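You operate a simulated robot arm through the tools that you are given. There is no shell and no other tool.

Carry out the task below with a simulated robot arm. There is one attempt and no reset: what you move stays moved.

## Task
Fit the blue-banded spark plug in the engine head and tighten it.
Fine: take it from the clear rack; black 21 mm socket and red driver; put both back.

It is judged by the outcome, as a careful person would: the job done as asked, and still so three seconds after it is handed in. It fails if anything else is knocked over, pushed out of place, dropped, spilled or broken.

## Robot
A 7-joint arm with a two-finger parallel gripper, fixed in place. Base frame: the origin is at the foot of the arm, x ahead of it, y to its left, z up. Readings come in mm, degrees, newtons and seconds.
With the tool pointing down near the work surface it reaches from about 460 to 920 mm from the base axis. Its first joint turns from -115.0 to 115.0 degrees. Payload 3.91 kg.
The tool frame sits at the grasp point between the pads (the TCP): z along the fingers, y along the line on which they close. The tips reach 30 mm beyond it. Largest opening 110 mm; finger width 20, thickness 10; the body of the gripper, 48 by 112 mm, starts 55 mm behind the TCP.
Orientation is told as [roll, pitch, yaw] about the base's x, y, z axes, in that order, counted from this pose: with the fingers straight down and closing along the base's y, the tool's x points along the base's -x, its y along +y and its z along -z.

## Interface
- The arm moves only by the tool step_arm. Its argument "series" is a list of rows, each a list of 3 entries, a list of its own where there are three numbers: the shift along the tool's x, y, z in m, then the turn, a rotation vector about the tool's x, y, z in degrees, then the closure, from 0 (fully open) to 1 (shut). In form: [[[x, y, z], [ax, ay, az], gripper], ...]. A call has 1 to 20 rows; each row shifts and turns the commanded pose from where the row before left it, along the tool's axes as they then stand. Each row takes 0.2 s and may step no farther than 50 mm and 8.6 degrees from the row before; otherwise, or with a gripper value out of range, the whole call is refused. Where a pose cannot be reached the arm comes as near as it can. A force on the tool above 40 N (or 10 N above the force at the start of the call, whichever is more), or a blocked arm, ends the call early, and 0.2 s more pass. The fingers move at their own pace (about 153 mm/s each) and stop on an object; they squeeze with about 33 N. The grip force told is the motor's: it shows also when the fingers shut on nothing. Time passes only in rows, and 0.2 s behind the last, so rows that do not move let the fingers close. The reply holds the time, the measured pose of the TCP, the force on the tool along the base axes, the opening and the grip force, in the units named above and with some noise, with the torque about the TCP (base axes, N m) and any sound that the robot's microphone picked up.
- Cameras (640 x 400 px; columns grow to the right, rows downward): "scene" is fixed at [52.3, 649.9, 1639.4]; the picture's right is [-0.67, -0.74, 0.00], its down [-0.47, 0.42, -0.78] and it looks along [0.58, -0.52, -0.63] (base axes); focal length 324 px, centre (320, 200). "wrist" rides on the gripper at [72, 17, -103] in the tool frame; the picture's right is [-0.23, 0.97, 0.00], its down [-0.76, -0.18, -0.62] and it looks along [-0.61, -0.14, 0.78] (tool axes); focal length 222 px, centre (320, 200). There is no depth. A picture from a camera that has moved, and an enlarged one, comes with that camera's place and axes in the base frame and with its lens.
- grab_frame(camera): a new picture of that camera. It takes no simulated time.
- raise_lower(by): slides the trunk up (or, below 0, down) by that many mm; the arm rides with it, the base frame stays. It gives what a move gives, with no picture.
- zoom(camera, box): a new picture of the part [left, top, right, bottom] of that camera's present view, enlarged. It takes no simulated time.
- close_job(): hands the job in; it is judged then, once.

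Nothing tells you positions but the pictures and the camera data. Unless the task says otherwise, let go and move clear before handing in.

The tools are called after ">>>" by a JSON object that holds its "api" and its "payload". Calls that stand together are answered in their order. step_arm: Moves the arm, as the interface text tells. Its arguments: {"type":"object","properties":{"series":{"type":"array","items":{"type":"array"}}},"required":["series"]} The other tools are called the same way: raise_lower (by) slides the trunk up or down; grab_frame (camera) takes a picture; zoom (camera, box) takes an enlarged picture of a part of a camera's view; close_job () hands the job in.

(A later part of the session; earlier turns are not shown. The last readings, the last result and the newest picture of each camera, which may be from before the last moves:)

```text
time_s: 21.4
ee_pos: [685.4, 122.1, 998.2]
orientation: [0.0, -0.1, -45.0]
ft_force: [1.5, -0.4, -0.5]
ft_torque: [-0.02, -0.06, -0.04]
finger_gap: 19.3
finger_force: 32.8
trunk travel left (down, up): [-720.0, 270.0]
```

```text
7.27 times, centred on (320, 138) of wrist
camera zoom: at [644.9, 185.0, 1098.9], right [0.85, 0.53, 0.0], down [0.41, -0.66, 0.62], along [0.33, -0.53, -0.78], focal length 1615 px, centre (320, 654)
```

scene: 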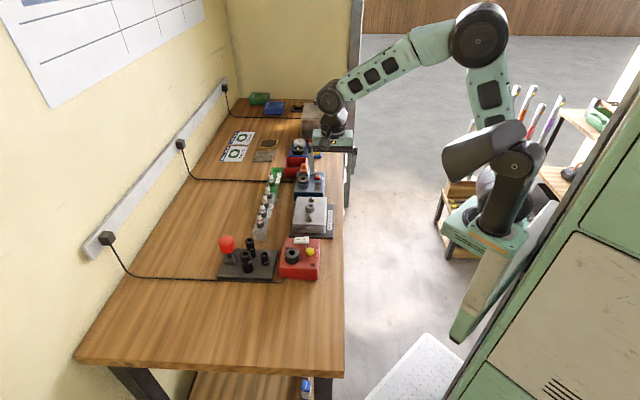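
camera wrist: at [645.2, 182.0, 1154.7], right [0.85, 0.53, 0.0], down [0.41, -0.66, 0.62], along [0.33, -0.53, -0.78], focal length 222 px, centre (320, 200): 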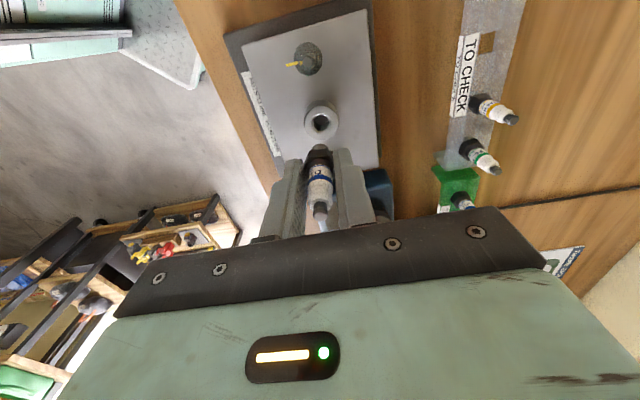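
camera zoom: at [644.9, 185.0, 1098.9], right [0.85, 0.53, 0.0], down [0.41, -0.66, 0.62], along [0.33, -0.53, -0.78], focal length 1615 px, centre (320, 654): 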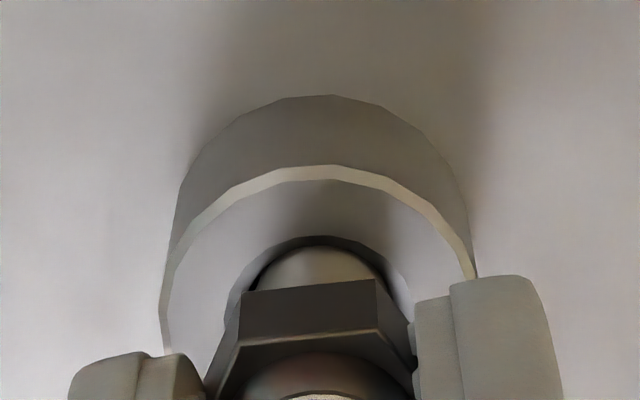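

It's entering the bore freely. Continuing down gently.

>>> {"api": "step_arm", "payload": {"series": [[[0, 0, 0.002], [0, 0, 0], 1], [[0, 0, 0.002], [0, 0, 0], 1], [[0, 0, 0.002], [0, 0, 0], 1], [[0, 0, 0], [0, 0, 0], 1]]}}

>>> {"api": "step_arm", "payload": {"series": [[[0, 0, 0.002], [0, 0, 0], 1], [[0, 0, 0.002], [0, 0, 0], 1], [[0, 0, 0], [0, 0, 0], 1]]}}

>>> {"api": "zoom", "payload": {"camera": "scene", "box": [300, 178, 326, 212]}}

>>> {"api": "zoom", "payload": {"camera": "wrist", "box": [280, 110, 360, 165]}}

```text
time_s: 22.4
ee_pos: [685.6, 119.9, 991.0]
orientation: [0.1, 0.0, -44.9]
ft_force: [2.7, -0.5, 0.3]
ft_torque: [-0.07, -0.12, -0.03]
finger_gap: 19.3
finger_force: 33.0
trunk travel left (down, up): [-720.0, 270.0]
```

```text
time_s: 23.2
ee_pos: [684.5, 121.0, 989.2]
orientation: [0.3, -0.1, -45.0]
ft_force: [-1.6, -3.7, 25.6]
ft_torque: [-0.03, -0.05, 0.06]
finger_gap: 19.1
finger_force: 33.2
trunk travel left (down, up): [-720.0, 270.0]
```

```text
11.76 times, centred on (313, 195) of scene
camera zoom: at [52.3, 649.9, 1639.4], right [-0.67, -0.74, 0.0], down [-0.47, 0.42, -0.78], along [0.58, -0.52, -0.63], focal length 3811 px, centre (402, 259)
```

zoom: 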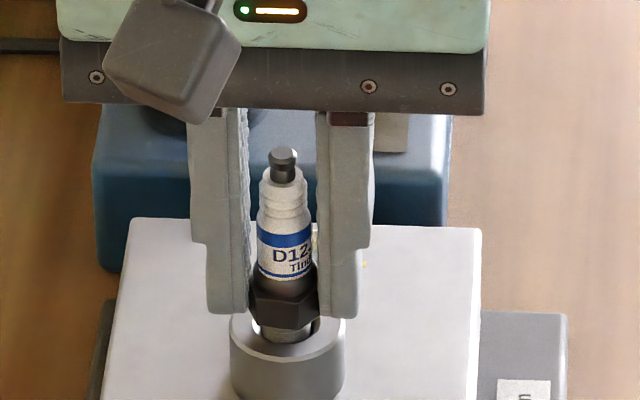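

```text
7.27 times, centred on (320, 138) of wrist
camera zoom: at [644.2, 184.9, 1090.9], right [0.85, 0.53, 0.0], down [0.41, -0.67, 0.62], along [0.33, -0.53, -0.78], focal length 1615 px, centre (320, 654)
```

zoom: 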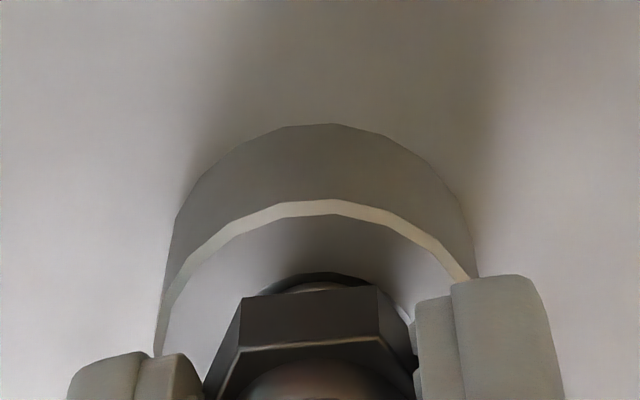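

Contact at about 25 N with the hex roughly 5 mm above the boss, so the thread start has met the head's thread. I'll ease the load and try starting the thread by turning clockwise in the fingers.

>>> {"api": "step_arm", "payload": {"series": [[[0, 0, -0.0008], [0, 0, 0], 1], [[0, 0, 0], [0, 0, 6], 1], [[0, 0, 0], [0, 0, 6], 1], [[0, 0, 0], [0, 0, 6], 1], [[0, 0, 0], [0, 0, 6], 1], [[0, 0, 0], [0, 0, 6], 1], [[0, 0, 0], [0, 0, 0], 1]]}}

>>> {"api": "zoom", "payload": {"camera": "scene", "box": [300, 178, 326, 212]}}

```text
time_s: 24.8
ee_pos: [684.9, 120.2, 988.2]
orientation: [0.0, 0.1, -75.2]
ft_force: [0.4, -4.4, 25.7]
ft_torque: [-0.17, -0.04, 0.0]
finger_gap: 19.3
finger_force: 33.2
trunk travel left (down, up): [-720.0, 270.0]
```

```text
11.76 times, centred on (313, 195) of scene
camera zoom: at [52.3, 649.9, 1639.4], right [-0.67, -0.74, 0.0], down [-0.47, 0.42, -0.78], along [0.58, -0.52, -0.63], focal length 3811 px, centre (402, 259)
```

zoom: 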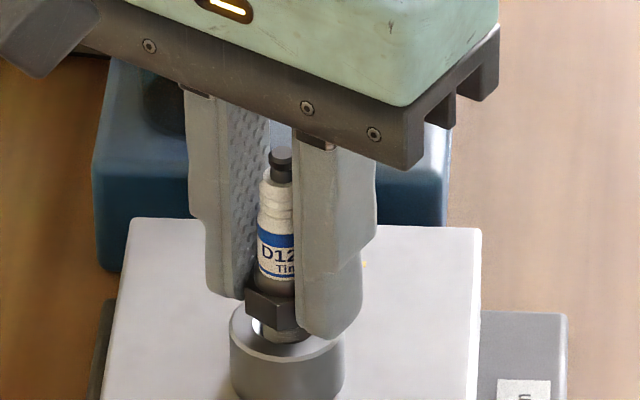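

The plug turns with the fingers. Continuing clockwise while watching height and force.

>>> {"api": "step_arm", "payload": {"series": [[[0, 0, 0], [0, 0, 7.5], 1], [[0, 0, 0], [0, 0, 7.5], 1], [[0, 0, 0], [0, 0, 7.5], 1], [[0, 0, 0], [0, 0, 7.5], 1], [[0, 0, 0], [0, 0, 7.5], 1], [[0, 0, 0], [0, 0, 7.5], 1], [[0, 0, 0], [0, 0, 7.5], 1], [[0, 0, 0], [0, 0, 7.5], 1], [[0, 0, 0], [0, 0, 0], 1]]}}

>>> {"api": "zoom", "payload": {"camera": "scene", "box": [300, 178, 326, 212]}}

>>> {"api": "grab_frame", "payload": {"camera": "wrist"}}

```text
time_s: 26.8
ee_pos: [685.9, 120.2, 988.5]
orientation: [0.0, 0.1, -135.2]
ft_force: [10.3, -2.7, 16.9]
ft_torque: [-0.18, -0.36, 0.01]
finger_gap: 19.5
finger_force: 33.1
trunk travel left (down, up): [-720.0, 270.0]
```

```text
11.76 times, centred on (313, 195) of scene
camera zoom: at [52.3, 649.9, 1639.4], right [-0.67, -0.74, 0.0], down [-0.47, 0.42, -0.78], along [0.58, -0.52, -0.63], focal length 3811 px, centre (402, 259)
```

zoom: 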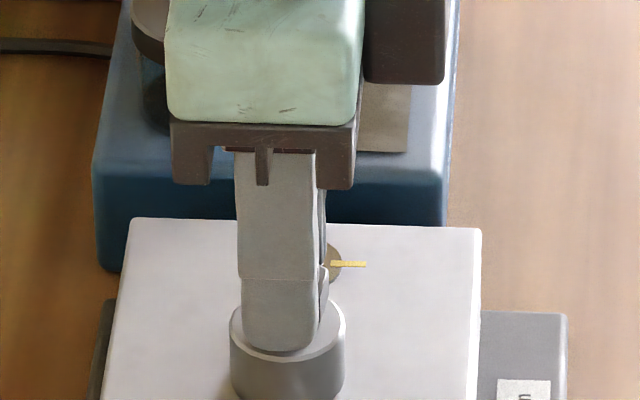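

```text
taken
camera wrist: at [747.4, 160.5, 1090.0], right [0.53, -0.85, 0.0], down [-0.67, -0.41, 0.62], along [-0.53, -0.33, -0.78], focal length 222 px, centre (320, 200)
```

wrist: 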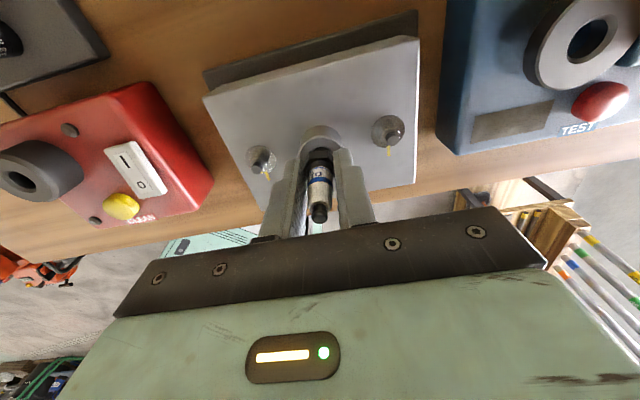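

The upward force is dropping as it turns, which means the plug is screwing in. I'll relieve the side load and keep going clockwise.

>>> {"api": "step_arm", "payload": {"series": [[[0.0003, 0.0005, 0], [0, 0, 7.5], 1], [[0, 0, 0.0001], [0, 0, 7.5], 1], [[0, 0, 0], [0, 0, 7.5], 1], [[0, 0, 0.0001], [0, 0, 7.5], 1], [[0, 0, 0], [0, 0, 7.5], 1], [[0, 0, 0.0001], [0, 0, 7.5], 1], [[0, 0, 0], [0, 0, 0], 1]]}}

>>> {"api": "grab_frame", "payload": {"camera": "scene"}}

```text
time_s: 28.4
ee_pos: [686.6, 120.6, 988.4]
orientation: [0.0, 0.1, 179.8]
ft_force: [7.0, -8.2, 18.3]
ft_torque: [-0.36, -0.28, 0.03]
finger_gap: 19.5
finger_force: 32.9
trunk travel left (down, up): [-720.0, 270.0]
```

```text
taken
```

scene: 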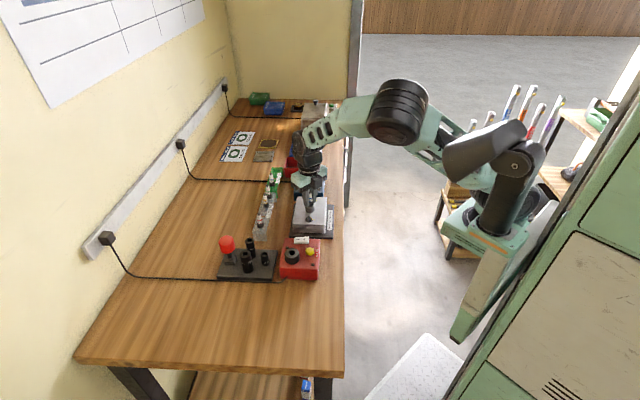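

>>> {"api": "step_arm", "payload": {"series": [[[0.0005, 0.0005, 0], [0, 0, 7.5], 1], [[0, 0, 0.0001], [0, 0, 7.5], 1], [[0, 0, 0], [0, 0, 7.5], 1], [[0, 0, 0.0001], [0, 0, 7.5], 1], [[0, 0, 0], [0, 0, 7.5], 1], [[0, 0, 0.0001], [0, 0, 7.5], 1], [[0, 0, 0], [0, 0, 0], 1]]}}

>>> {"api": "step_arm", "payload": {"series": [[[0, 0, 0], [0, 0, 7.5], 1], [[0, 0, 0.0001], [0, 0, 7.5], 1], [[0, 0, 0], [0, 0, 7.5], 1], [[0, 0, 0.0001], [0, 0, 7.5], 1], [[0, 0, 0], [0, 0, 0], 1]]}}

>>> {"api": "grab_frame", "payload": {"camera": "wrist"}}

>>> {"api": "zoom", "payload": {"camera": "scene", "box": [300, 178, 326, 212]}}

```text
time_s: 30.0
ee_pos: [684.5, 120.6, 987.5]
orientation: [-0.1, -0.1, 161.7]
ft_force: [10.4, 5.9, 21.7]
ft_torque: [0.17, -0.47, 0.03]
finger_gap: 19.4
finger_force: 33.1
out of reach, approached as far as the arm can: row 3, 4, 5, 6
trunk travel left (down, up): [-720.0, 270.0]
```

```text
time_s: 31.2
ee_pos: [685.2, 120.3, 988.2]
orientation: [0.0, -0.1, 161.7]
ft_force: [11.6, 7.1, 23.6]
ft_torque: [0.23, -0.48, -0.07]
finger_gap: 19.3
finger_force: 33.4
out of reach, approached as far as the arm can: row 1, 2, 3, 4
trunk travel left (down, up): [-720.0, 270.0]
```

```text
taken
camera wrist: at [747.8, 81.0, 1088.5], right [-0.52, -0.85, 0.0], down [-0.67, 0.41, 0.62], along [-0.53, 0.33, -0.78], focal length 222 px, centre (320, 200)
```

wrist: 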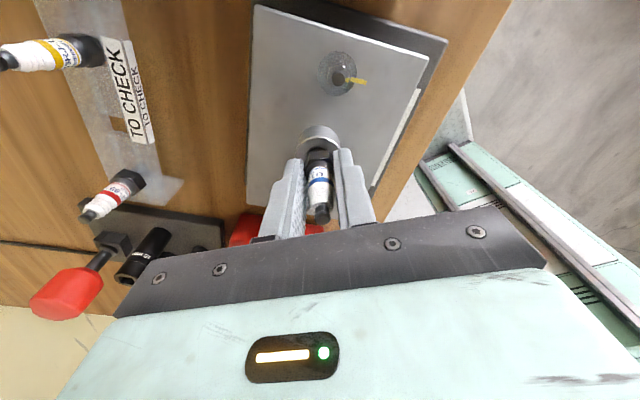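

```text
11.76 times, centred on (313, 195) of scene
camera zoom: at [52.3, 649.9, 1639.4], right [-0.67, -0.74, 0.0], down [-0.47, 0.42, -0.78], along [0.58, -0.52, -0.63], focal length 3811 px, centre (402, 259)
```

zoom: 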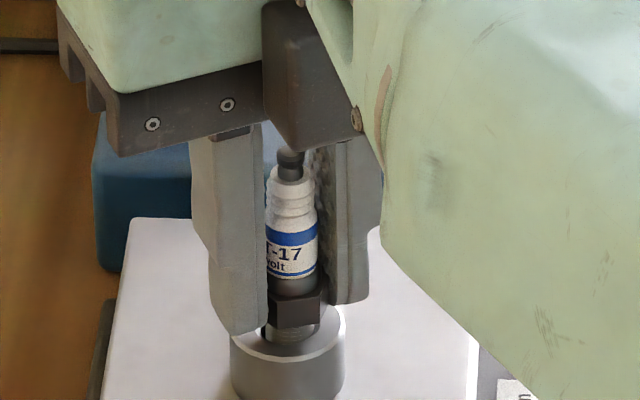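

The wrist's clockwise limit is at yaw ≈162°. To find out whether the thread has caught, I'll pull up slightly: free motion means no, resistance means yes.

>>> {"api": "step_arm", "payload": {"series": [[[0, 0, -0.001], [0, 0, 0], 1], [[0, 0, -0.001], [0, 0, 0], 1], [[0, 0, -0.0005], [0, 0, 0], 1], [[0, 0, 0], [0, 0, 0], 1]]}}

```text
time_s: 32.2
ee_pos: [686.7, 119.7, 989.5]
orientation: [0.1, -0.3, 161.8]
ft_force: [-0.7, -1.3, -1.3]
ft_torque: [-0.07, 0.03, 0.01]
finger_gap: 19.4
finger_force: 32.7
trunk travel left (down, up): [-720.0, 270.0]
```

>>> {"api": "step_arm", "payload": {"series": [[[0, 0, -0.001], [0, 0, 0], 1], [[0, 0, -0.001], [0, 0, 0], 1], [[0, 0, 0], [0, 0, 0], 1]]}}

>>> {"api": "zoom", "payload": {"camera": "scene", "box": [300, 178, 326, 212]}}

```text
time_s: 33.0
ee_pos: [685.6, 121.3, 991.8]
orientation: [0.1, -0.2, 161.7]
ft_force: [-0.5, -2.4, -0.9]
ft_torque: [-0.07, 0.0, -0.01]
finger_gap: 19.5
finger_force: 32.3
trunk travel left (down, up): [-720.0, 270.0]
```

```text
11.76 times, centred on (313, 195) of scene
camera zoom: at [52.3, 649.9, 1639.4], right [-0.67, -0.74, 0.0], down [-0.47, 0.42, -0.78], along [0.58, -0.52, -0.63], focal length 3811 px, centre (402, 259)
```

zoom: 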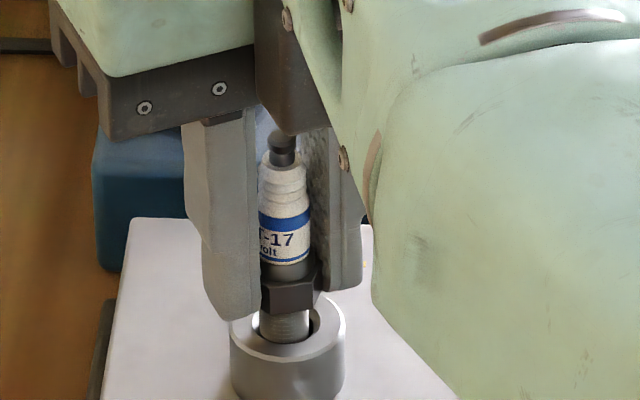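

The plug lifted freely, so the thread hasn't caught and it's just resting on the thread start. I'll lower it in small steps to see whether the contact height has changed since I turned it.

>>> {"api": "step_arm", "payload": {"series": [[[0, 0, 0.001], [0, 0, 0], 1], [[0, 0, 0.001], [0, 0, 0], 1], [[0, 0, 0.0005], [0, 0, 0], 1], [[0, 0, 0], [0, 0, 0], 1]]}}

>>> {"api": "step_arm", "payload": {"series": [[[0, 0, 0.0005], [0, 0, 0], 1], [[0, 0, 0], [0, 0, 0], 1]]}}

>>> {"api": "step_arm", "payload": {"series": [[[0, 0, 0.0005], [0, 0, 0], 1], [[0, 0, 0], [0, 0, 0], 1]]}}

>>> {"api": "step_arm", "payload": {"series": [[[0, 0, 0.0005], [0, 0, 0], 1], [[0, 0, 0], [0, 0, 0], 1]]}}

```text
time_s: 34.0
ee_pos: [687.0, 121.3, 989.7]
orientation: [0.1, -0.2, 161.7]
ft_force: [0.8, -0.7, -0.5]
ft_torque: [-0.02, -0.05, -0.03]
finger_gap: 19.3
finger_force: 32.6
trunk travel left (down, up): [-720.0, 270.0]
```

```text
time_s: 34.6
ee_pos: [685.7, 121.4, 987.6]
orientation: [0.1, -0.1, 161.6]
ft_force: [3.9, -2.8, 1.1]
ft_torque: [-0.1, -0.13, 0.0]
finger_gap: 19.1
finger_force: 33.6
trunk travel left (down, up): [-720.0, 270.0]
```

```text
time_s: 35.2
ee_pos: [684.2, 121.5, 988.5]
orientation: [0.1, -0.1, 161.6]
ft_force: [5.0, -3.6, 2.2]
ft_torque: [-0.14, -0.17, -0.01]
finger_gap: 19.1
finger_force: 33.7
trunk travel left (down, up): [-720.0, 270.0]
```

```text
time_s: 35.8
ee_pos: [686.1, 120.2, 989.0]
orientation: [0.1, -0.2, 161.6]
ft_force: [4.4, -5.2, 1.4]
ft_torque: [-0.21, -0.14, 0.02]
finger_gap: 19.4
finger_force: 33.0
trunk travel left (down, up): [-720.0, 270.0]
```

>>> {"api": "step_arm", "payload": {"series": [[[0.0005, 0.0003, 0.0005], [0, 0, 0], 1], [[0, 0, 0], [0, 0, 0], 1]]}}

>>> {"api": "step_arm", "payload": {"series": [[[0, 0, 0.0005], [0, 0, 0], 1], [[0, 0, 0], [0, 0, 0], 1]]}}

>>> {"api": "step_arm", "payload": {"series": [[[0, 0, 0.0005], [0, 0, 0], 1], [[0, 0, 0], [0, 0, 0], 1]]}}

>>> {"api": "zoom", "payload": {"camera": "scene", "box": [300, 178, 326, 212]}}

```text
time_s: 36.4
ee_pos: [685.7, 120.7, 987.0]
orientation: [0.1, -0.2, 161.7]
ft_force: [1.5, -1.8, -1.5]
ft_torque: [-0.09, -0.03, -0.01]
finger_gap: 19.7
finger_force: 32.7
trunk travel left (down, up): [-720.0, 270.0]
```

```text
time_s: 37.0
ee_pos: [686.2, 121.2, 987.6]
orientation: [0.0, -0.2, 161.7]
ft_force: [0.1, -2.0, 2.1]
ft_torque: [-0.07, -0.02, 0.03]
finger_gap: 19.5
finger_force: 32.8
trunk travel left (down, up): [-720.0, 270.0]
```

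```text
time_s: 37.6
ee_pos: [686.0, 121.7, 986.5]
orientation: [0.1, -0.2, 161.6]
ft_force: [-2.7, -1.0, 9.9]
ft_torque: [0.02, 0.1, 0.01]
finger_gap: 19.2
finger_force: 32.5
trunk travel left (down, up): [-720.0, 270.0]
```

```text
11.76 times, centred on (313, 195) of scene
camera zoom: at [52.3, 649.9, 1639.4], right [-0.67, -0.74, 0.0], down [-0.47, 0.42, -0.78], along [0.58, -0.52, -0.63], focal length 3811 px, centre (402, 259)
```

zoom: 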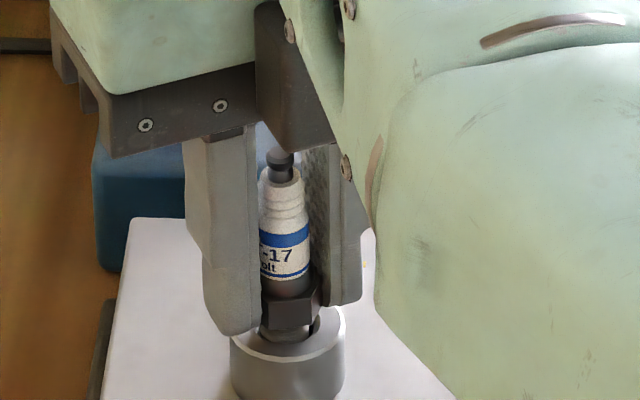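

The plug now seats about 2 mm deeper with only 10 N on it, so it's better centred. I'll let go, check that it stands by itself, and wind the wrist back for a full clockwise stroke.

>>> {"api": "step_arm", "payload": {"series": [[[0, 0, 0], [0, 0, 0], 0.65], [[0, 0, 0], [0, 0, 0], 0.65], [[0, 0, 0], [0, 0, 0], 0.65]]}}

>>> {"api": "grab_frame", "payload": {"camera": "wrist"}}

>>> {"api": "zoom", "payload": {"camera": "wrist", "box": [260, 90, 380, 230]}}

>>> {"api": "zoom", "payload": {"camera": "scene", "box": [300, 178, 326, 212]}}

```text
time_s: 38.4
ee_pos: [686.2, 119.8, 986.6]
orientation: [0.2, -0.2, 161.6]
ft_force: [0.7, -0.7, 0.5]
ft_torque: [-0.01, -0.01, 0.0]
finger_gap: 38.6
finger_force: 0.1
trunk travel left (down, up): [-720.0, 270.0]
```

```text
taken
camera wrist: at [749.1, 82.4, 1087.6], right [-0.52, -0.85, 0.0], down [-0.67, 0.41, 0.63], along [-0.53, 0.33, -0.78], focal length 222 px, centre (320, 200)
```

wrist: 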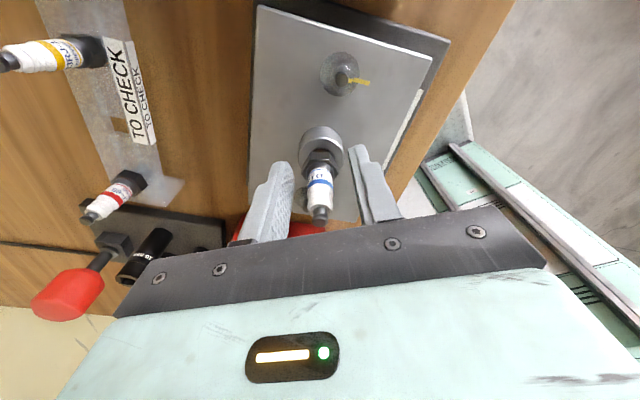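

```text
2.86 times, centred on (320, 160) of wrist
camera zoom: at [749.1, 82.4, 1087.6], right [-0.52, -0.85, 0.0], down [-0.67, 0.41, 0.63], along [-0.53, 0.33, -0.78], focal length 635 px, centre (320, 314)
```

zoom: 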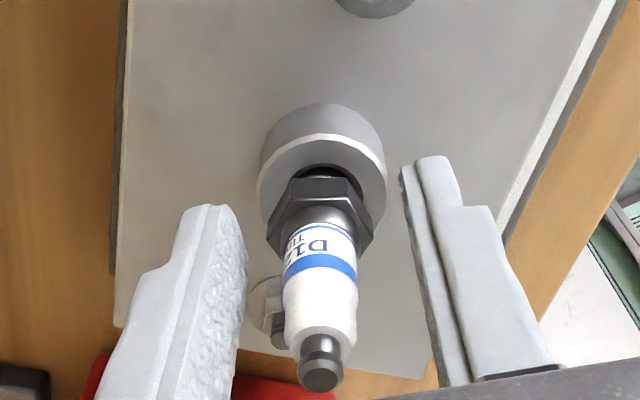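

```text
11.76 times, centred on (313, 195) of scene
camera zoom: at [52.3, 649.9, 1639.4], right [-0.67, -0.74, 0.0], down [-0.47, 0.42, -0.78], along [0.58, -0.52, -0.63], focal length 3811 px, centre (402, 259)
```

zoom: 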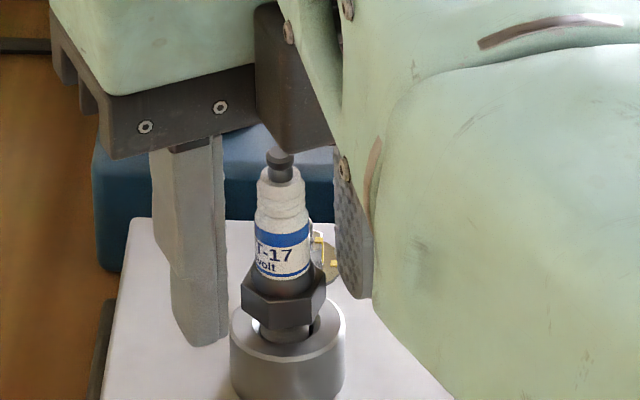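

It stands on its own in the bore. With the fingers open around it, I'm winding the wrist back counter-clockwise.

>>> {"api": "step_arm", "payload": {"series": [[[0, 0, 0], [0, 0, -8], 0.6], [[0, 0, 0], [0, 0, -8], 0.6], [[0, 0, 0], [0, 0, -8], 0.6], [[0, 0, 0], [0, 0, -8], 0.6], [[0, 0, 0], [0, 0, -8], 0.6], [[0, 0, 0], [0, 0, -8], 0.6], [[0, 0, 0], [0, 0, -8], 0.6], [[0, 0, 0], [0, 0, -8], 0.6], [[0, 0, 0], [0, 0, -8], 0.6], [[0, 0, 0], [0, 0, -8], 0.6], [[0, 0, 0], [0, 0, -8], 0.6], [[0, 0, 0], [0, 0, -8], 0.6], [[0, 0, 0], [0, 0, -8], 0.6], [[0, 0, 0], [0, 0, -8], 0.6], [[0, 0, 0], [0, 0, -8], 0.6], [[0, 0, 0], [0, 0, -8], 0.6], [[0, 0, 0], [0, 0, -8], 0.6], [[0, 0, 0], [0, 0, -8], 0.6], [[0, 0, 0], [0, 0, 0], 0.6]]}}

>>> {"api": "grab_frame", "payload": {"camera": "wrist"}}

```text
time_s: 42.4
ee_pos: [686.8, 121.2, 986.8]
orientation: [-0.2, 0.2, -54.3]
ft_force: [0.2, -0.3, 0.0]
ft_torque: [-0.02, 0.0, 0.01]
finger_gap: 43.7
finger_force: 0.1
trunk travel left (down, up): [-720.0, 270.0]
```

```text
taken
camera wrist: at [657.0, 189.8, 1087.9], right [0.92, 0.38, 0.0], down [0.3, -0.72, 0.62], along [0.24, -0.58, -0.78], focal length 222 px, centre (320, 200)
```

wrist: 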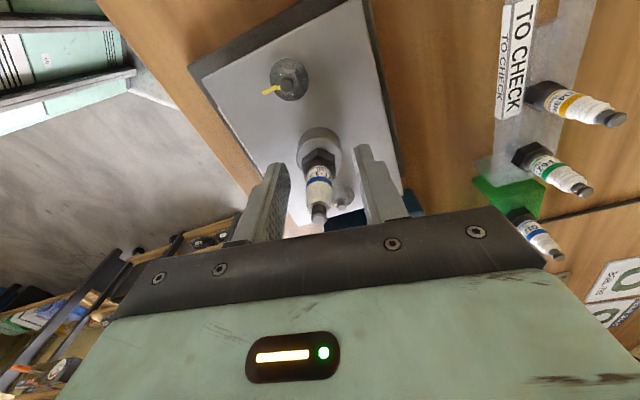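

>>> {"api": "step_arm", "payload": {"series": [[[0, 0, 0], [0, 0, -8], 0.6], [[0, 0, 0], [0, 0, -8], 0.6], [[0, 0, 0], [0, 0, -8], 0.6], [[0, 0, 0], [0, 0, -8], 0.6], [[0, 0, 0], [0, 0, -8], 0.6], [[0, 0, 0], [0, 0, -8], 0.6], [[0, 0, 0], [0, 0, -8], 0.6], [[0, 0, 0], [0, 0, -8], 0.6], [[0, 0, 0], [0, 0, -8], 0.6], [[0, 0, 0], [0, 0, -8], 0.6], [[0, 0, 0], [0, 0, -8], 0.6], [[0, 0, 0], [0, 0, -8], 0.6], [[0, 0, 0], [0, 0, -8], 0.6], [[0, 0, 0], [0, 0, -8], 0.6], [[0, 0, 0], [0, 0, -8], 0.6], [[0, 0, 0], [0, 0, -8], 0.6], [[0, 0, 0], [0, 0, -8], 0.6], [[0, 0, 0], [0, 0, -8], 0.6], [[0, 0, 0], [0, 0, 0], 0.6]]}}

>>> {"api": "grab_frame", "payload": {"camera": "wrist"}}

>>> {"api": "grab_frame", "payload": {"camera": "scene"}}

```text
time_s: 46.4
ee_pos: [687.2, 121.0, 985.8]
orientation: [0.2, 0.0, 89.8]
ft_force: [-0.6, -0.1, 2.0]
ft_torque: [-0.02, 0.0, 0.0]
finger_gap: 44.1
finger_force: 0.0
trunk travel left (down, up): [-720.0, 270.0]
```

```text
taken
camera wrist: at [668.6, 49.4, 1087.8], right [-0.97, 0.23, 0.0], down [0.18, 0.76, 0.62], along [0.14, 0.61, -0.78], focal length 222 px, centre (320, 200)
```

wrist: 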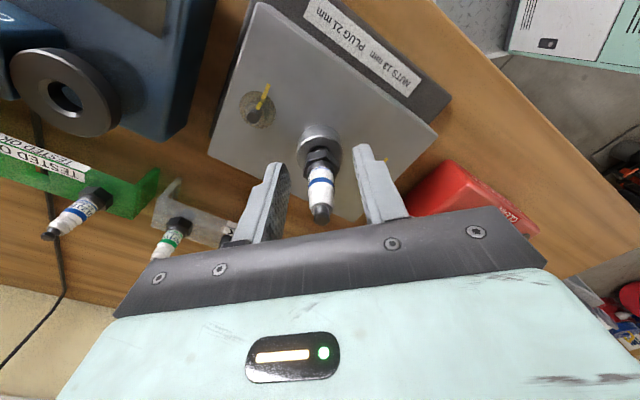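

```text
taken
```

scene: 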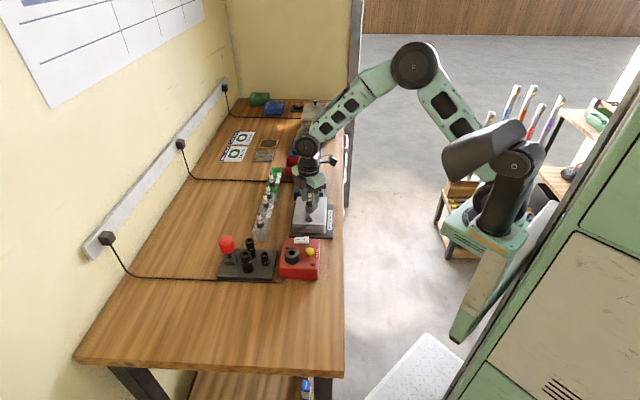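

From this side I get an independent check on alignment.

>>> {"api": "zoom", "payload": {"camera": "wrist", "box": [260, 100, 380, 230]}}

```text
3.08 times, centred on (320, 165) of wrist
camera zoom: at [668.6, 49.4, 1087.8], right [-0.97, 0.23, 0.0], down [0.18, 0.76, 0.62], along [0.14, 0.61, -0.78], focal length 684 px, centre (320, 308)
```

zoom: 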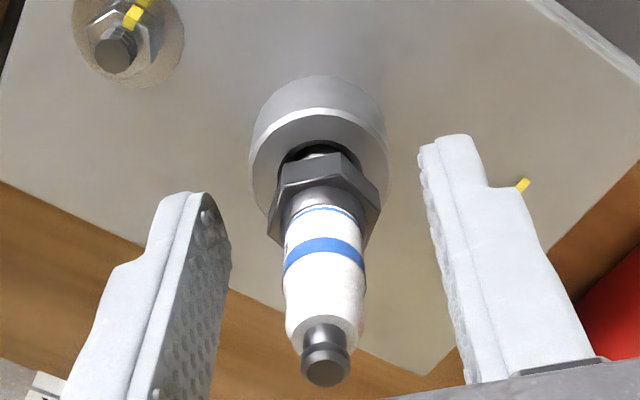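

>>> {"api": "step_arm", "payload": {"series": [[[0, 0, 0], [0, 0, 0], 0.8], [[0, 0, 0], [0, 0, 0], 1], [[0, 0, 0], [0, 0, 0], 1], [[0, 0, 0], [0, 0, 0], 1]]}}

>>> {"api": "step_arm", "payload": {"series": [[[0, 0, 0], [0, 0, 7.5], 1], [[0, 0, 0], [0, 0, 7.5], 1], [[0, 0, 0], [0, 0, 7.5], 1], [[0, 0, 0], [0, 0, 7.5], 1], [[0, 0, 0], [0, 0, 0], 1]]}}

```text
time_s: 47.4
ee_pos: [686.1, 121.5, 985.3]
orientation: [0.2, 0.0, 89.6]
ft_force: [1.0, 1.0, -0.7]
ft_torque: [-0.01, -0.01, -0.02]
finger_gap: 19.5
finger_force: 33.2
trunk travel left (down, up): [-720.0, 270.0]
```

```text
time_s: 48.6
ee_pos: [685.4, 122.1, 986.4]
orientation: [0.2, 0.0, 59.6]
ft_force: [-0.2, -0.5, 0.2]
ft_torque: [0.01, -0.02, 0.02]
finger_gap: 19.8
finger_force: 33.0
trunk travel left (down, up): [-720.0, 270.0]
```

Well centred, with no side load at all. I'll add a light downward press and turn clockwise.

>>> {"api": "step_arm", "payload": {"series": [[[0, 0, 0.0005], [0, 0, 0], 1], [[0, 0, 0.0004], [0, 0, 0], 1], [[0, 0, 0], [0, 0, 0], 1]]}}

>>> {"api": "step_arm", "payload": {"series": [[[0, 0, 0], [0, 0, 7.5], 1], [[0, 0, 0], [0, 0, 7.5], 1], [[0, 0, 0], [0, 0, 7.5], 1], [[0, 0, 0], [0, 0, 7.5], 1], [[0, 0, 0], [0, 0, 7.5], 1], [[0, 0, 0], [0, 0, 7.5], 1], [[0, 0, 0], [0, 0, 7.5], 1], [[0, 0, 0], [0, 0, 7.5], 1], [[0, 0, 0], [0, 0, 0], 1]]}}

```text
time_s: 49.4
ee_pos: [686.6, 122.1, 986.3]
orientation: [0.1, -0.1, 59.6]
ft_force: [1.6, -0.4, 3.8]
ft_torque: [0.01, -0.1, 0.0]
finger_gap: 19.6
finger_force: 33.0
trunk travel left (down, up): [-720.0, 270.0]
```

```text
time_s: 51.4
ee_pos: [686.2, 119.9, 985.0]
orientation: [0.0, 0.0, -0.4]
ft_force: [1.5, 1.9, 16.2]
ft_torque: [0.05, -0.03, -0.01]
finger_gap: 19.6
finger_force: 33.1
trunk travel left (down, up): [-720.0, 270.0]
```

>>> {"api": "step_arm", "payload": {"series": [[[0, 0, 0], [0, 0, 7.5], 1], [[0, 0, 0], [0, 0, 7.5], 1], [[0, 0, 0], [0, 0, 7.5], 1], [[0, 0, 0], [0, 0, 7.5], 1], [[0, 0, 0], [0, 0, 7.5], 1], [[0, 0, 0], [0, 0, 7.5], 1], [[0, 0, 0], [0, 0, 7.5], 1], [[0, 0, 0], [0, 0, 7.5], 1], [[0, 0, 0], [0, 0, 0], 1]]}}

>>> {"api": "step_arm", "payload": {"series": [[[0, 0, 0], [0, 0, 7.5], 1], [[0, 0, 0], [0, 0, 7.5], 1], [[0, 0, 0], [0, 0, 7.5], 1], [[0, 0, 0], [0, 0, 7.5], 1], [[0, 0, 0], [0, 0, 7.5], 1], [[0, 0, 0], [0, 0, 7.5], 1], [[0, 0, 0], [0, 0, 7.5], 1], [[0, 0, 0], [0, 0, 7.5], 1], [[0, 0, 0], [0, 0, 0], 1]]}}

>>> {"api": "zoom", "payload": {"camera": "scene", "box": [300, 178, 326, 212]}}

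```text
time_s: 53.4
ee_pos: [686.7, 122.1, 985.3]
orientation: [-0.3, 0.2, -60.5]
ft_force: [0.1, 0.4, 10.3]
ft_torque: [0.01, 0.03, 0.01]
finger_gap: 19.8
finger_force: 33.2
trunk travel left (down, up): [-720.0, 270.0]
```

```text
time_s: 55.4
ee_pos: [686.4, 121.0, 985.3]
orientation: [-0.3, -0.1, -120.5]
ft_force: [-1.3, -2.1, 7.4]
ft_torque: [-0.03, 0.06, 0.01]
finger_gap: 19.6
finger_force: 33.2
trunk travel left (down, up): [-720.0, 270.0]
```

```text
11.76 times, centred on (313, 195) of scene
camera zoom: at [52.3, 649.9, 1639.4], right [-0.67, -0.74, 0.0], down [-0.47, 0.42, -0.78], along [0.58, -0.52, -0.63], focal length 3811 px, centre (402, 259)
```

zoom: 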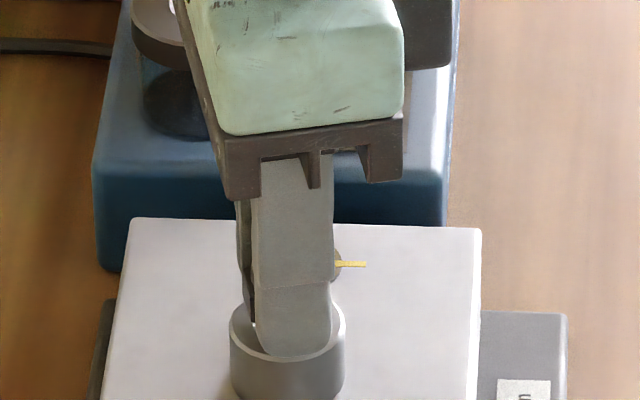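

The force is easing steadily as I turn, about right for a thread pitch. I'm going on to the limit, following it down.

>>> {"api": "step_arm", "payload": {"series": [[[0, 0, 0], [0, 0, 7.5], 1], [[0, 0, 0], [0, 0, 7.5], 1], [[0, 0, 0], [0, 0, 7.5], 1], [[0, 0, 0], [0, 0, 7.5], 1], [[0, 0, 0], [0, 0, 7.5], 1], [[0, 0, 0], [0, 0, 7.5], 1], [[0, 0, 0], [0, 0, 7.5], 1], [[0, 0, 0], [0, 0, 7.5], 1], [[0, 0, 0], [0, 0, 7.5], 1], [[0, 0, 0], [0, 0, 0], 1]]}}

>>> {"api": "step_arm", "payload": {"series": [[[0, 0, -0.001], [0, 0, 0], 1], [[0, 0, -0.001], [0, 0, 0], 1], [[0, 0, 0], [0, 0, 0], 1]]}}

```text
time_s: 57.6
ee_pos: [685.7, 119.6, 985.6]
orientation: [0.0, -0.1, 172.1]
ft_force: [1.1, 0.0, 14.8]
ft_torque: [-0.03, -0.06, -0.02]
finger_gap: 19.5
finger_force: 33.5
trunk travel left (down, up): [-720.0, 270.0]
```

```text
time_s: 58.4
ee_pos: [686.1, 119.9, 986.5]
orientation: [0.1, -0.2, 172.2]
ft_force: [-1.1, -0.8, -0.2]
ft_torque: [0.0, 0.02, -0.01]
finger_gap: 19.7
finger_force: 32.7
trunk travel left (down, up): [-720.0, 270.0]
```

It still lifts freely, so turning it in the fingers isn't engaging the thread. I'll lower it again and press a bit harder with this good centring, to see whether it's seated at the thread start or just hung up.

>>> {"api": "step_arm", "payload": {"series": [[[0, 0, 0.001], [0, 0, 0], 1], [[0, 0, 0.001], [0, 0, 0], 1], [[0, 0, 0], [0, 0, 0], 1]]}}

>>> {"api": "step_arm", "payload": {"series": [[[0, 0, 0.0005], [0, 0, 0], 1], [[0, 0, 0.0005], [0, 0, 0], 1], [[0, 0, 0], [0, 0, 0], 1]]}}

>>> {"api": "zoom", "payload": {"camera": "scene", "box": [300, 178, 326, 212]}}

>>> {"api": "zoom", "payload": {"camera": "wrist", "box": [280, 110, 360, 165]}}

```text
time_s: 59.2
ee_pos: [685.6, 120.9, 986.1]
orientation: [0.0, -0.1, 172.2]
ft_force: [-1.4, 1.1, 7.5]
ft_torque: [0.03, 0.05, 0.02]
finger_gap: 19.7
finger_force: 32.4
trunk travel left (down, up): [-720.0, 270.0]
```

```text
time_s: 60.0
ee_pos: [685.3, 120.9, 985.7]
orientation: [0.0, -0.1, 172.1]
ft_force: [-2.2, 0.1, 18.2]
ft_torque: [0.01, 0.07, -0.04]
finger_gap: 19.5
finger_force: 33.2
trunk travel left (down, up): [-720.0, 270.0]
```

```text
11.76 times, centred on (313, 195) of scene
camera zoom: at [52.3, 649.9, 1639.4], right [-0.67, -0.74, 0.0], down [-0.47, 0.42, -0.78], along [0.58, -0.52, -0.63], focal length 3811 px, centre (402, 259)
```

zoom: 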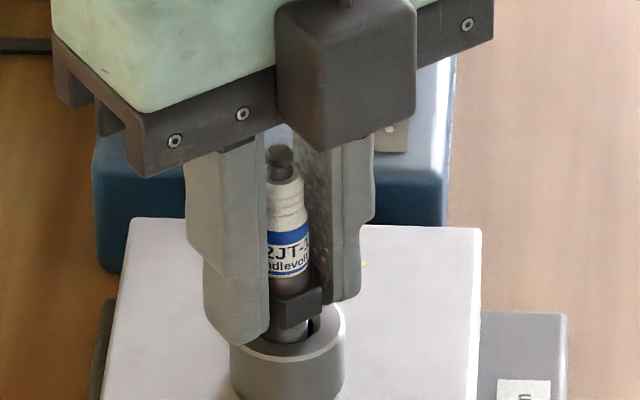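

```text
7.27 times, centred on (320, 138) of wrist
camera zoom: at [755.1, 94.5, 1087.0], right [-0.36, -0.93, 0.0], down [-0.73, 0.28, 0.62], along [-0.58, 0.22, -0.78], focal length 1615 px, centre (320, 654)
```

zoom: 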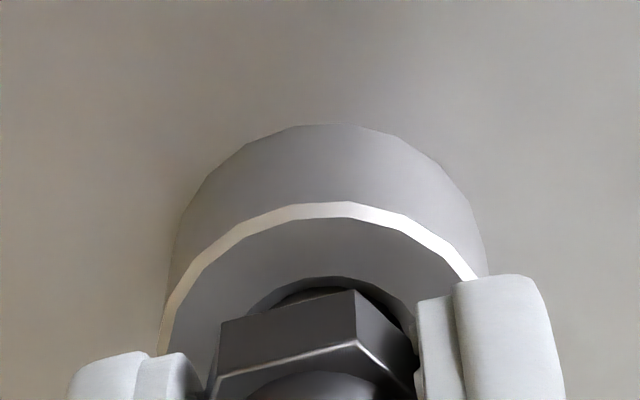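

It's seated at the thread start and still needs driving. I'll unload, let go, lift clear and check that the plug stays put. Then I'll go for the socket and driver.

>>> {"api": "step_arm", "payload": {"series": [[[0, 0, -0.0012], [0, 0, 0], 1], [[0, 0, 0], [0, 0, 0], 0.8], [[0, 0, 0], [0, 0, 0], 0.6], [[0, 0, 0], [0, 0, 0], 0.6], [[0, 0, -0.01], [0, 0, 0], 0.6], [[0, 0, -0.03], [0, 0, 0], 0.6], [[0, 0, -0.03], [0, 0, 0], 0.6], [[0, 0, -0.03], [0, 0, 0], 0.6], [[0, 0, 0], [0, 0, 0], 0.6]]}}

>>> {"api": "zoom", "payload": {"camera": "wrist", "box": [260, 50, 380, 150]}}

>>> {"api": "zoom", "payload": {"camera": "scene", "box": [300, 178, 326, 212]}}

```text
time_s: 62.0
ee_pos: [687.5, 120.7, 1088.2]
orientation: [-0.1, -0.1, 172.2]
ft_force: [-0.3, 0.0, -0.2]
ft_torque: [0.04, 0.01, 0.04]
finger_gap: 44.0
finger_force: 0.1
trunk travel left (down, up): [-720.0, 270.0]
```

```text
4.00 times, centred on (320, 100) of wrist
camera zoom: at [756.0, 94.9, 1188.1], right [-0.36, -0.93, 0.0], down [-0.73, 0.28, 0.63], along [-0.58, 0.22, -0.78], focal length 888 px, centre (320, 600)
```

zoom: 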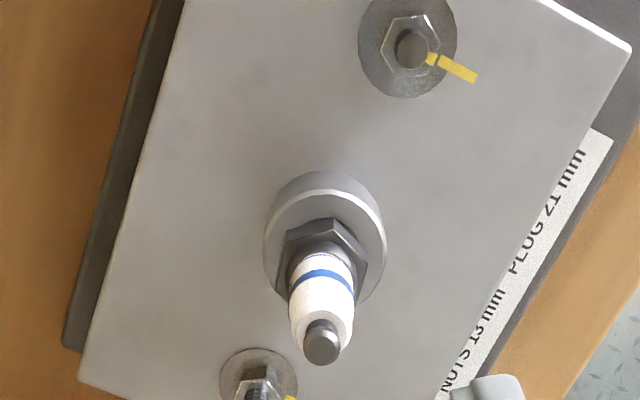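

```text
11.76 times, centred on (313, 195) of scene
camera zoom: at [52.3, 649.9, 1639.4], right [-0.67, -0.74, 0.0], down [-0.47, 0.42, -0.78], along [0.58, -0.52, -0.63], focal length 3811 px, centre (402, 259)
```

zoom: 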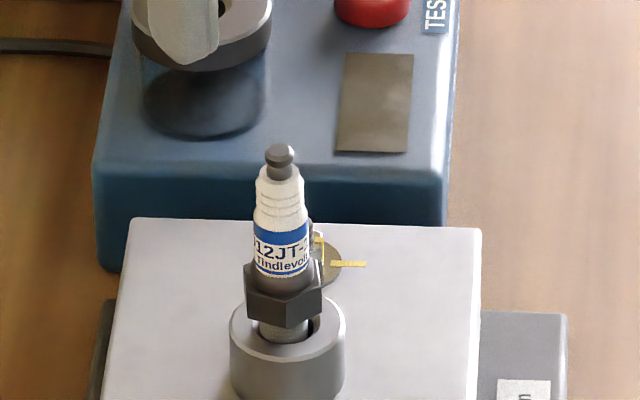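

The plug stands in the bore. I'm turning the wrist back and moving over the tool tray for a close look.

>>> {"api": "step_arm", "payload": {"series": [[[0, 0, 0], [0, 0, -8], 0], [[0, 0, 0], [0, 0, -8], 0], [[0, 0, 0], [0, 0, -8], 0], [[0, 0, 0], [0, 0, -8], 0], [[0, 0, 0], [0, 0, -8], 0], [[0, 0, 0], [0, 0, -8], 0], [[0, 0, 0], [0, 0, -8], 0], [[0, 0, 0], [0, 0, -8], 0], [[0, 0, 0], [0, 0, -8], 0], [[0, 0, 0], [0, 0, -8], 0], [[0, 0, 0], [0, 0, -8], 0], [[0, 0, 0], [0, 0, -8], 0], [[0, 0, 0], [0, 0, -8], 0], [[0, 0, 0], [0, 0, -8], 0], [[0, 0, 0], [0, 0, -8], 0], [[0, 0, 0], [0, 0, -8], 0], [[0, 0, 0], [0, 0, -8], 0], [[0, 0, 0], [0, 0, -6.5], 0], [[0, 0, 0], [0, 0, 0], 0]]}}

```text
time_s: 66.0
ee_pos: [686.0, 120.7, 1087.4]
orientation: [0.0, 0.0, -45.3]
ft_force: [-0.6, 0.7, 0.7]
ft_torque: [0.0, 0.02, 0.02]
finger_gap: 110.1
finger_force: 0.0
trunk travel left (down, up): [-720.0, 270.0]
```

>>> {"api": "step_arm", "payload": {"series": [[[0.036, 0.0299, 0], [0, 0, 0], 0], [[0.036, 0.0299, 0], [0, 0, 0], 0], [[0.036, 0.0299, 0], [0, 0, 0], 0], [[0.036, 0.0299, 0], [0, 0, 0], 0], [[0.036, 0.0299, 0], [0, 0, 0], 0], [[0.036, 0.0299, 0], [0, 0, 0], 0], [[0, 0, 0], [0, 0, 0], 0]]}}

>>> {"api": "grab_frame", "payload": {"camera": "wrist"}}

>>> {"api": "zoom", "payload": {"camera": "wrist", "box": [220, 20, 420, 200]}}

```text
time_s: 67.6
ee_pos: [661.2, 400.8, 1085.6]
orientation: [-0.2, 0.1, -45.4]
ft_force: [0.3, -0.8, 0.3]
ft_torque: [-0.01, -0.01, 0.01]
finger_gap: 109.9
finger_force: 0.0
trunk travel left (down, up): [-720.0, 270.0]
```

```text
taken
camera wrist: at [621.3, 464.3, 1187.2], right [0.85, 0.52, 0.0], down [0.41, -0.67, 0.62], along [0.32, -0.53, -0.78], focal length 222 px, centre (320, 200)
```

wrist: 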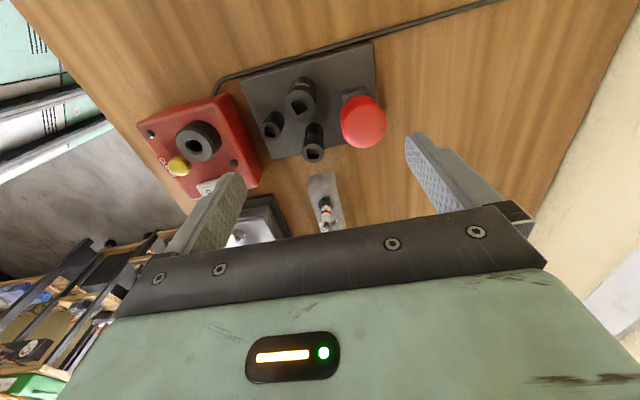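

```text
2.22 times, centred on (320, 110) of wrist
camera zoom: at [621.3, 464.3, 1187.2], right [0.85, 0.52, 0.0], down [0.41, -0.67, 0.62], along [0.32, -0.53, -0.78], focal length 494 px, centre (320, 400)
```

zoom: 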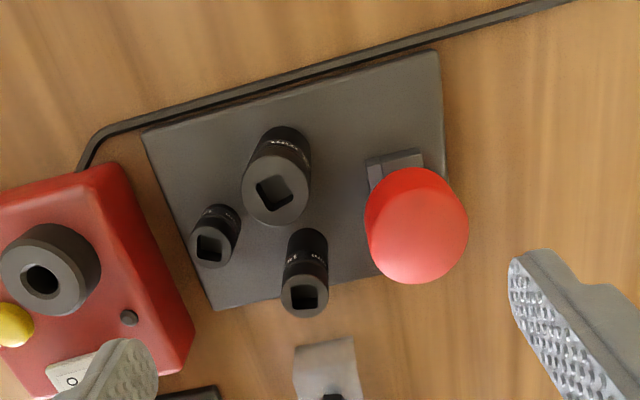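

The 21 mm socket is the largest, near [639, 400], and the red driver is near [692, 424]. I'll take closer views from two positions to fix both accurately.

>>> {"api": "step_arm", "payload": {"series": [[[0.015, -0.015, 0.02], [0, 0, 0], 0], [[0, 0, 0.02], [0, 0, 0], 0], [[0, 0, 0], [0, 0, 0], 0]]}}

>>> {"api": "zoom", "payload": {"camera": "wrist", "box": [240, 40, 400, 180]}}

>>> {"api": "step_arm", "payload": {"series": [[[0.035, 0, 0], [0, 0, 0], 0], [[0.035, 0, 0], [0, 0, 0], 0], [[0, 0, 0], [0, 0, 0], 0]]}}

>>> {"api": "zoom", "payload": {"camera": "wrist", "box": [240, 80, 440, 220]}}

```text
time_s: 68.4
ee_pos: [641.0, 400.3, 1045.3]
orientation: [-0.1, 0.1, -45.3]
ft_force: [0.7, 0.1, -0.2]
ft_torque: [-0.01, 0.0, -0.04]
finger_gap: 110.1
finger_force: 0.0
trunk travel left (down, up): [-720.0, 270.0]
```

```text
2.86 times, centred on (320, 110) of wrist
camera zoom: at [600.6, 463.9, 1146.8], right [0.85, 0.52, 0.0], down [0.41, -0.67, 0.62], along [0.32, -0.53, -0.78], focal length 635 px, centre (320, 457)
```

zoom: 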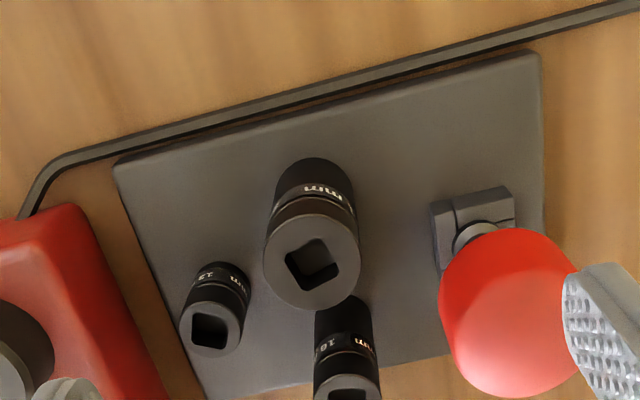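

```text
time_s: 69.2
ee_pos: [591.2, 450.6, 1046.8]
orientation: [-0.1, 0.1, -45.4]
ft_force: [0.3, 0.5, 0.0]
ft_torque: [0.03, -0.02, -0.02]
finger_gap: 110.0
finger_force: 0.1
trunk travel left (down, up): [-720.0, 270.0]
```

```text
2.86 times, centred on (340, 150) of wrist
camera zoom: at [552.2, 513.8, 1148.5], right [0.85, 0.52, 0.0], down [0.41, -0.67, 0.62], along [0.32, -0.53, -0.78], focal length 635 px, centre (263, 343)
```

zoom: 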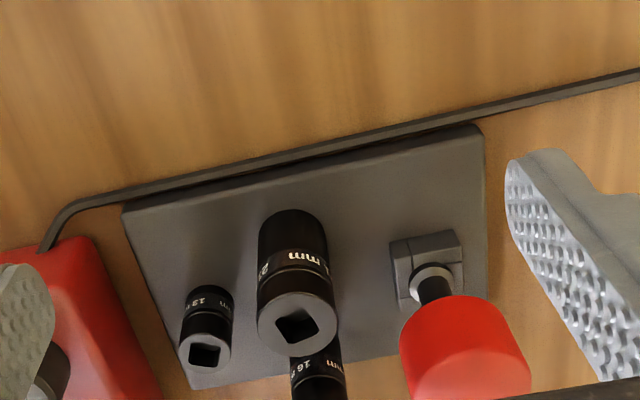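

The 21 mm socket's axis is at [637, 399] with top z≈961, and the driver's shaft is near [693, 425]. I'll take the socket first, turning to yaw 20° so the fingers close clear of its neighbours.

>>> {"api": "step_arm", "payload": {"series": [[[0, 0, 0], [0, 0, -8.2], 0], [[0, 0, 0], [0, 0, -8.2], 0], [[0, 0, 0], [0, 0, -8.2], 0], [[0, 0, 0], [0, 0, -8.2], 0], [[0, 0, 0], [0, 0, -8.2], 0], [[0, 0, 0], [0, 0, -8.2], 0], [[0, 0, 0], [0, 0, -8.2], 0], [[0, 0, 0], [0, 0, -8.0], 0], [[-0.0128, -0.0321, 0], [0, 0, 0], 0.45], [[-0.0128, -0.0321, 0], [0, 0, 0], 0.45], [[0, 0, 0], [0, 0, 0], 0.45], [[0, 0, 0], [0, 0, 0], 0.45]]}}

>>> {"api": "grab_frame", "payload": {"camera": "wrist"}}

>>> {"api": "zoom", "payload": {"camera": "wrist", "box": [250, 60, 390, 180]}}

```text
time_s: 71.8
ee_pos: [640.2, 399.8, 1045.8]
orientation: [0.1, 0.2, 20.0]
ft_force: [0.2, -1.1, 0.3]
ft_torque: [0.0, -0.01, 0.01]
finger_gap: 60.5
finger_force: 0.0
trunk travel left (down, up): [-720.0, 270.0]
```

```text
taken
camera wrist: at [563.4, 391.3, 1146.8], right [-0.12, 0.99, 0.0], down [0.78, 0.09, 0.62], along [0.62, 0.08, -0.78], focal length 222 px, centre (320, 200)
```

wrist: 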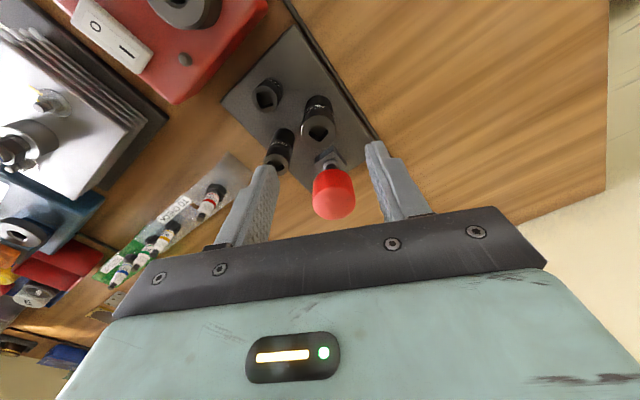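

```text
3.33 times, centred on (320, 120) of wrist
camera zoom: at [563.4, 391.3, 1146.8], right [-0.12, 0.99, 0.0], down [0.78, 0.09, 0.62], along [0.62, 0.08, -0.78], focal length 740 px, centre (320, 467)
```

zoom: 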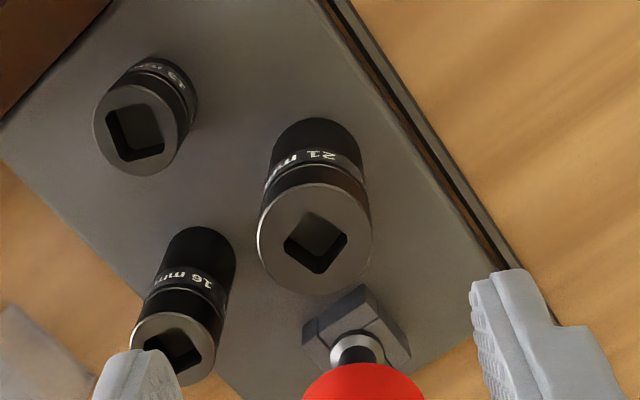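

>>> {"api": "step_arm", "payload": {"series": [[[0.0014, -0.0012, 0], [0, 0, 0], 0.57], [[0, 0, 0.03], [0, 0, 0], 0.57], [[0, 0, 0.02], [0, 0, 0], 0.57], [[0, 0, 0], [0, 0, 0], 0.57]]}}

>>> {"api": "zoom", "payload": {"camera": "wrist", "box": [250, 90, 390, 210]}}

>>> {"api": "zoom", "payload": {"camera": "scene", "box": [205, 205, 295, 290]}}

```text
time_s: 72.8
ee_pos: [636.3, 397.6, 995.6]
orientation: [0.1, 0.2, 20.0]
ft_force: [-0.2, -0.8, -0.3]
ft_torque: [0.01, -0.03, -0.02]
finger_gap: 47.2
finger_force: 0.0
trunk travel left (down, up): [-720.0, 270.0]
```

```text
3.33 times, centred on (320, 150) of wrist
camera zoom: at [561.8, 389.1, 1096.9], right [-0.12, 0.99, 0.0], down [0.78, 0.09, 0.62], along [0.62, 0.08, -0.78], focal length 740 px, centre (320, 367)
```

zoom: 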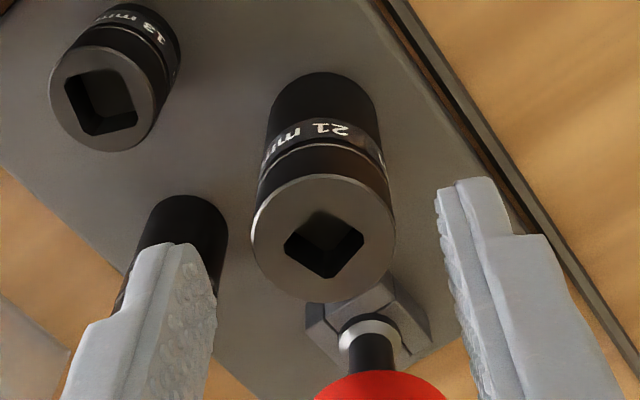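

```text
4.71 times, centred on (250, 248) of scene
camera zoom: at [52.3, 649.9, 1639.4], right [-0.67, -0.74, 0.0], down [-0.47, 0.42, -0.78], along [0.58, -0.52, -0.63], focal length 1524 px, centre (649, -24)
```

zoom: 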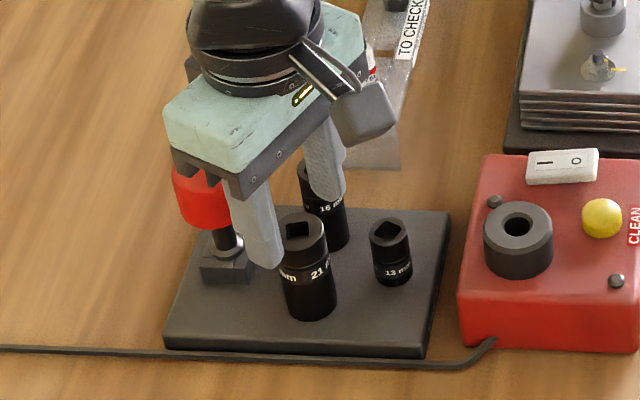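

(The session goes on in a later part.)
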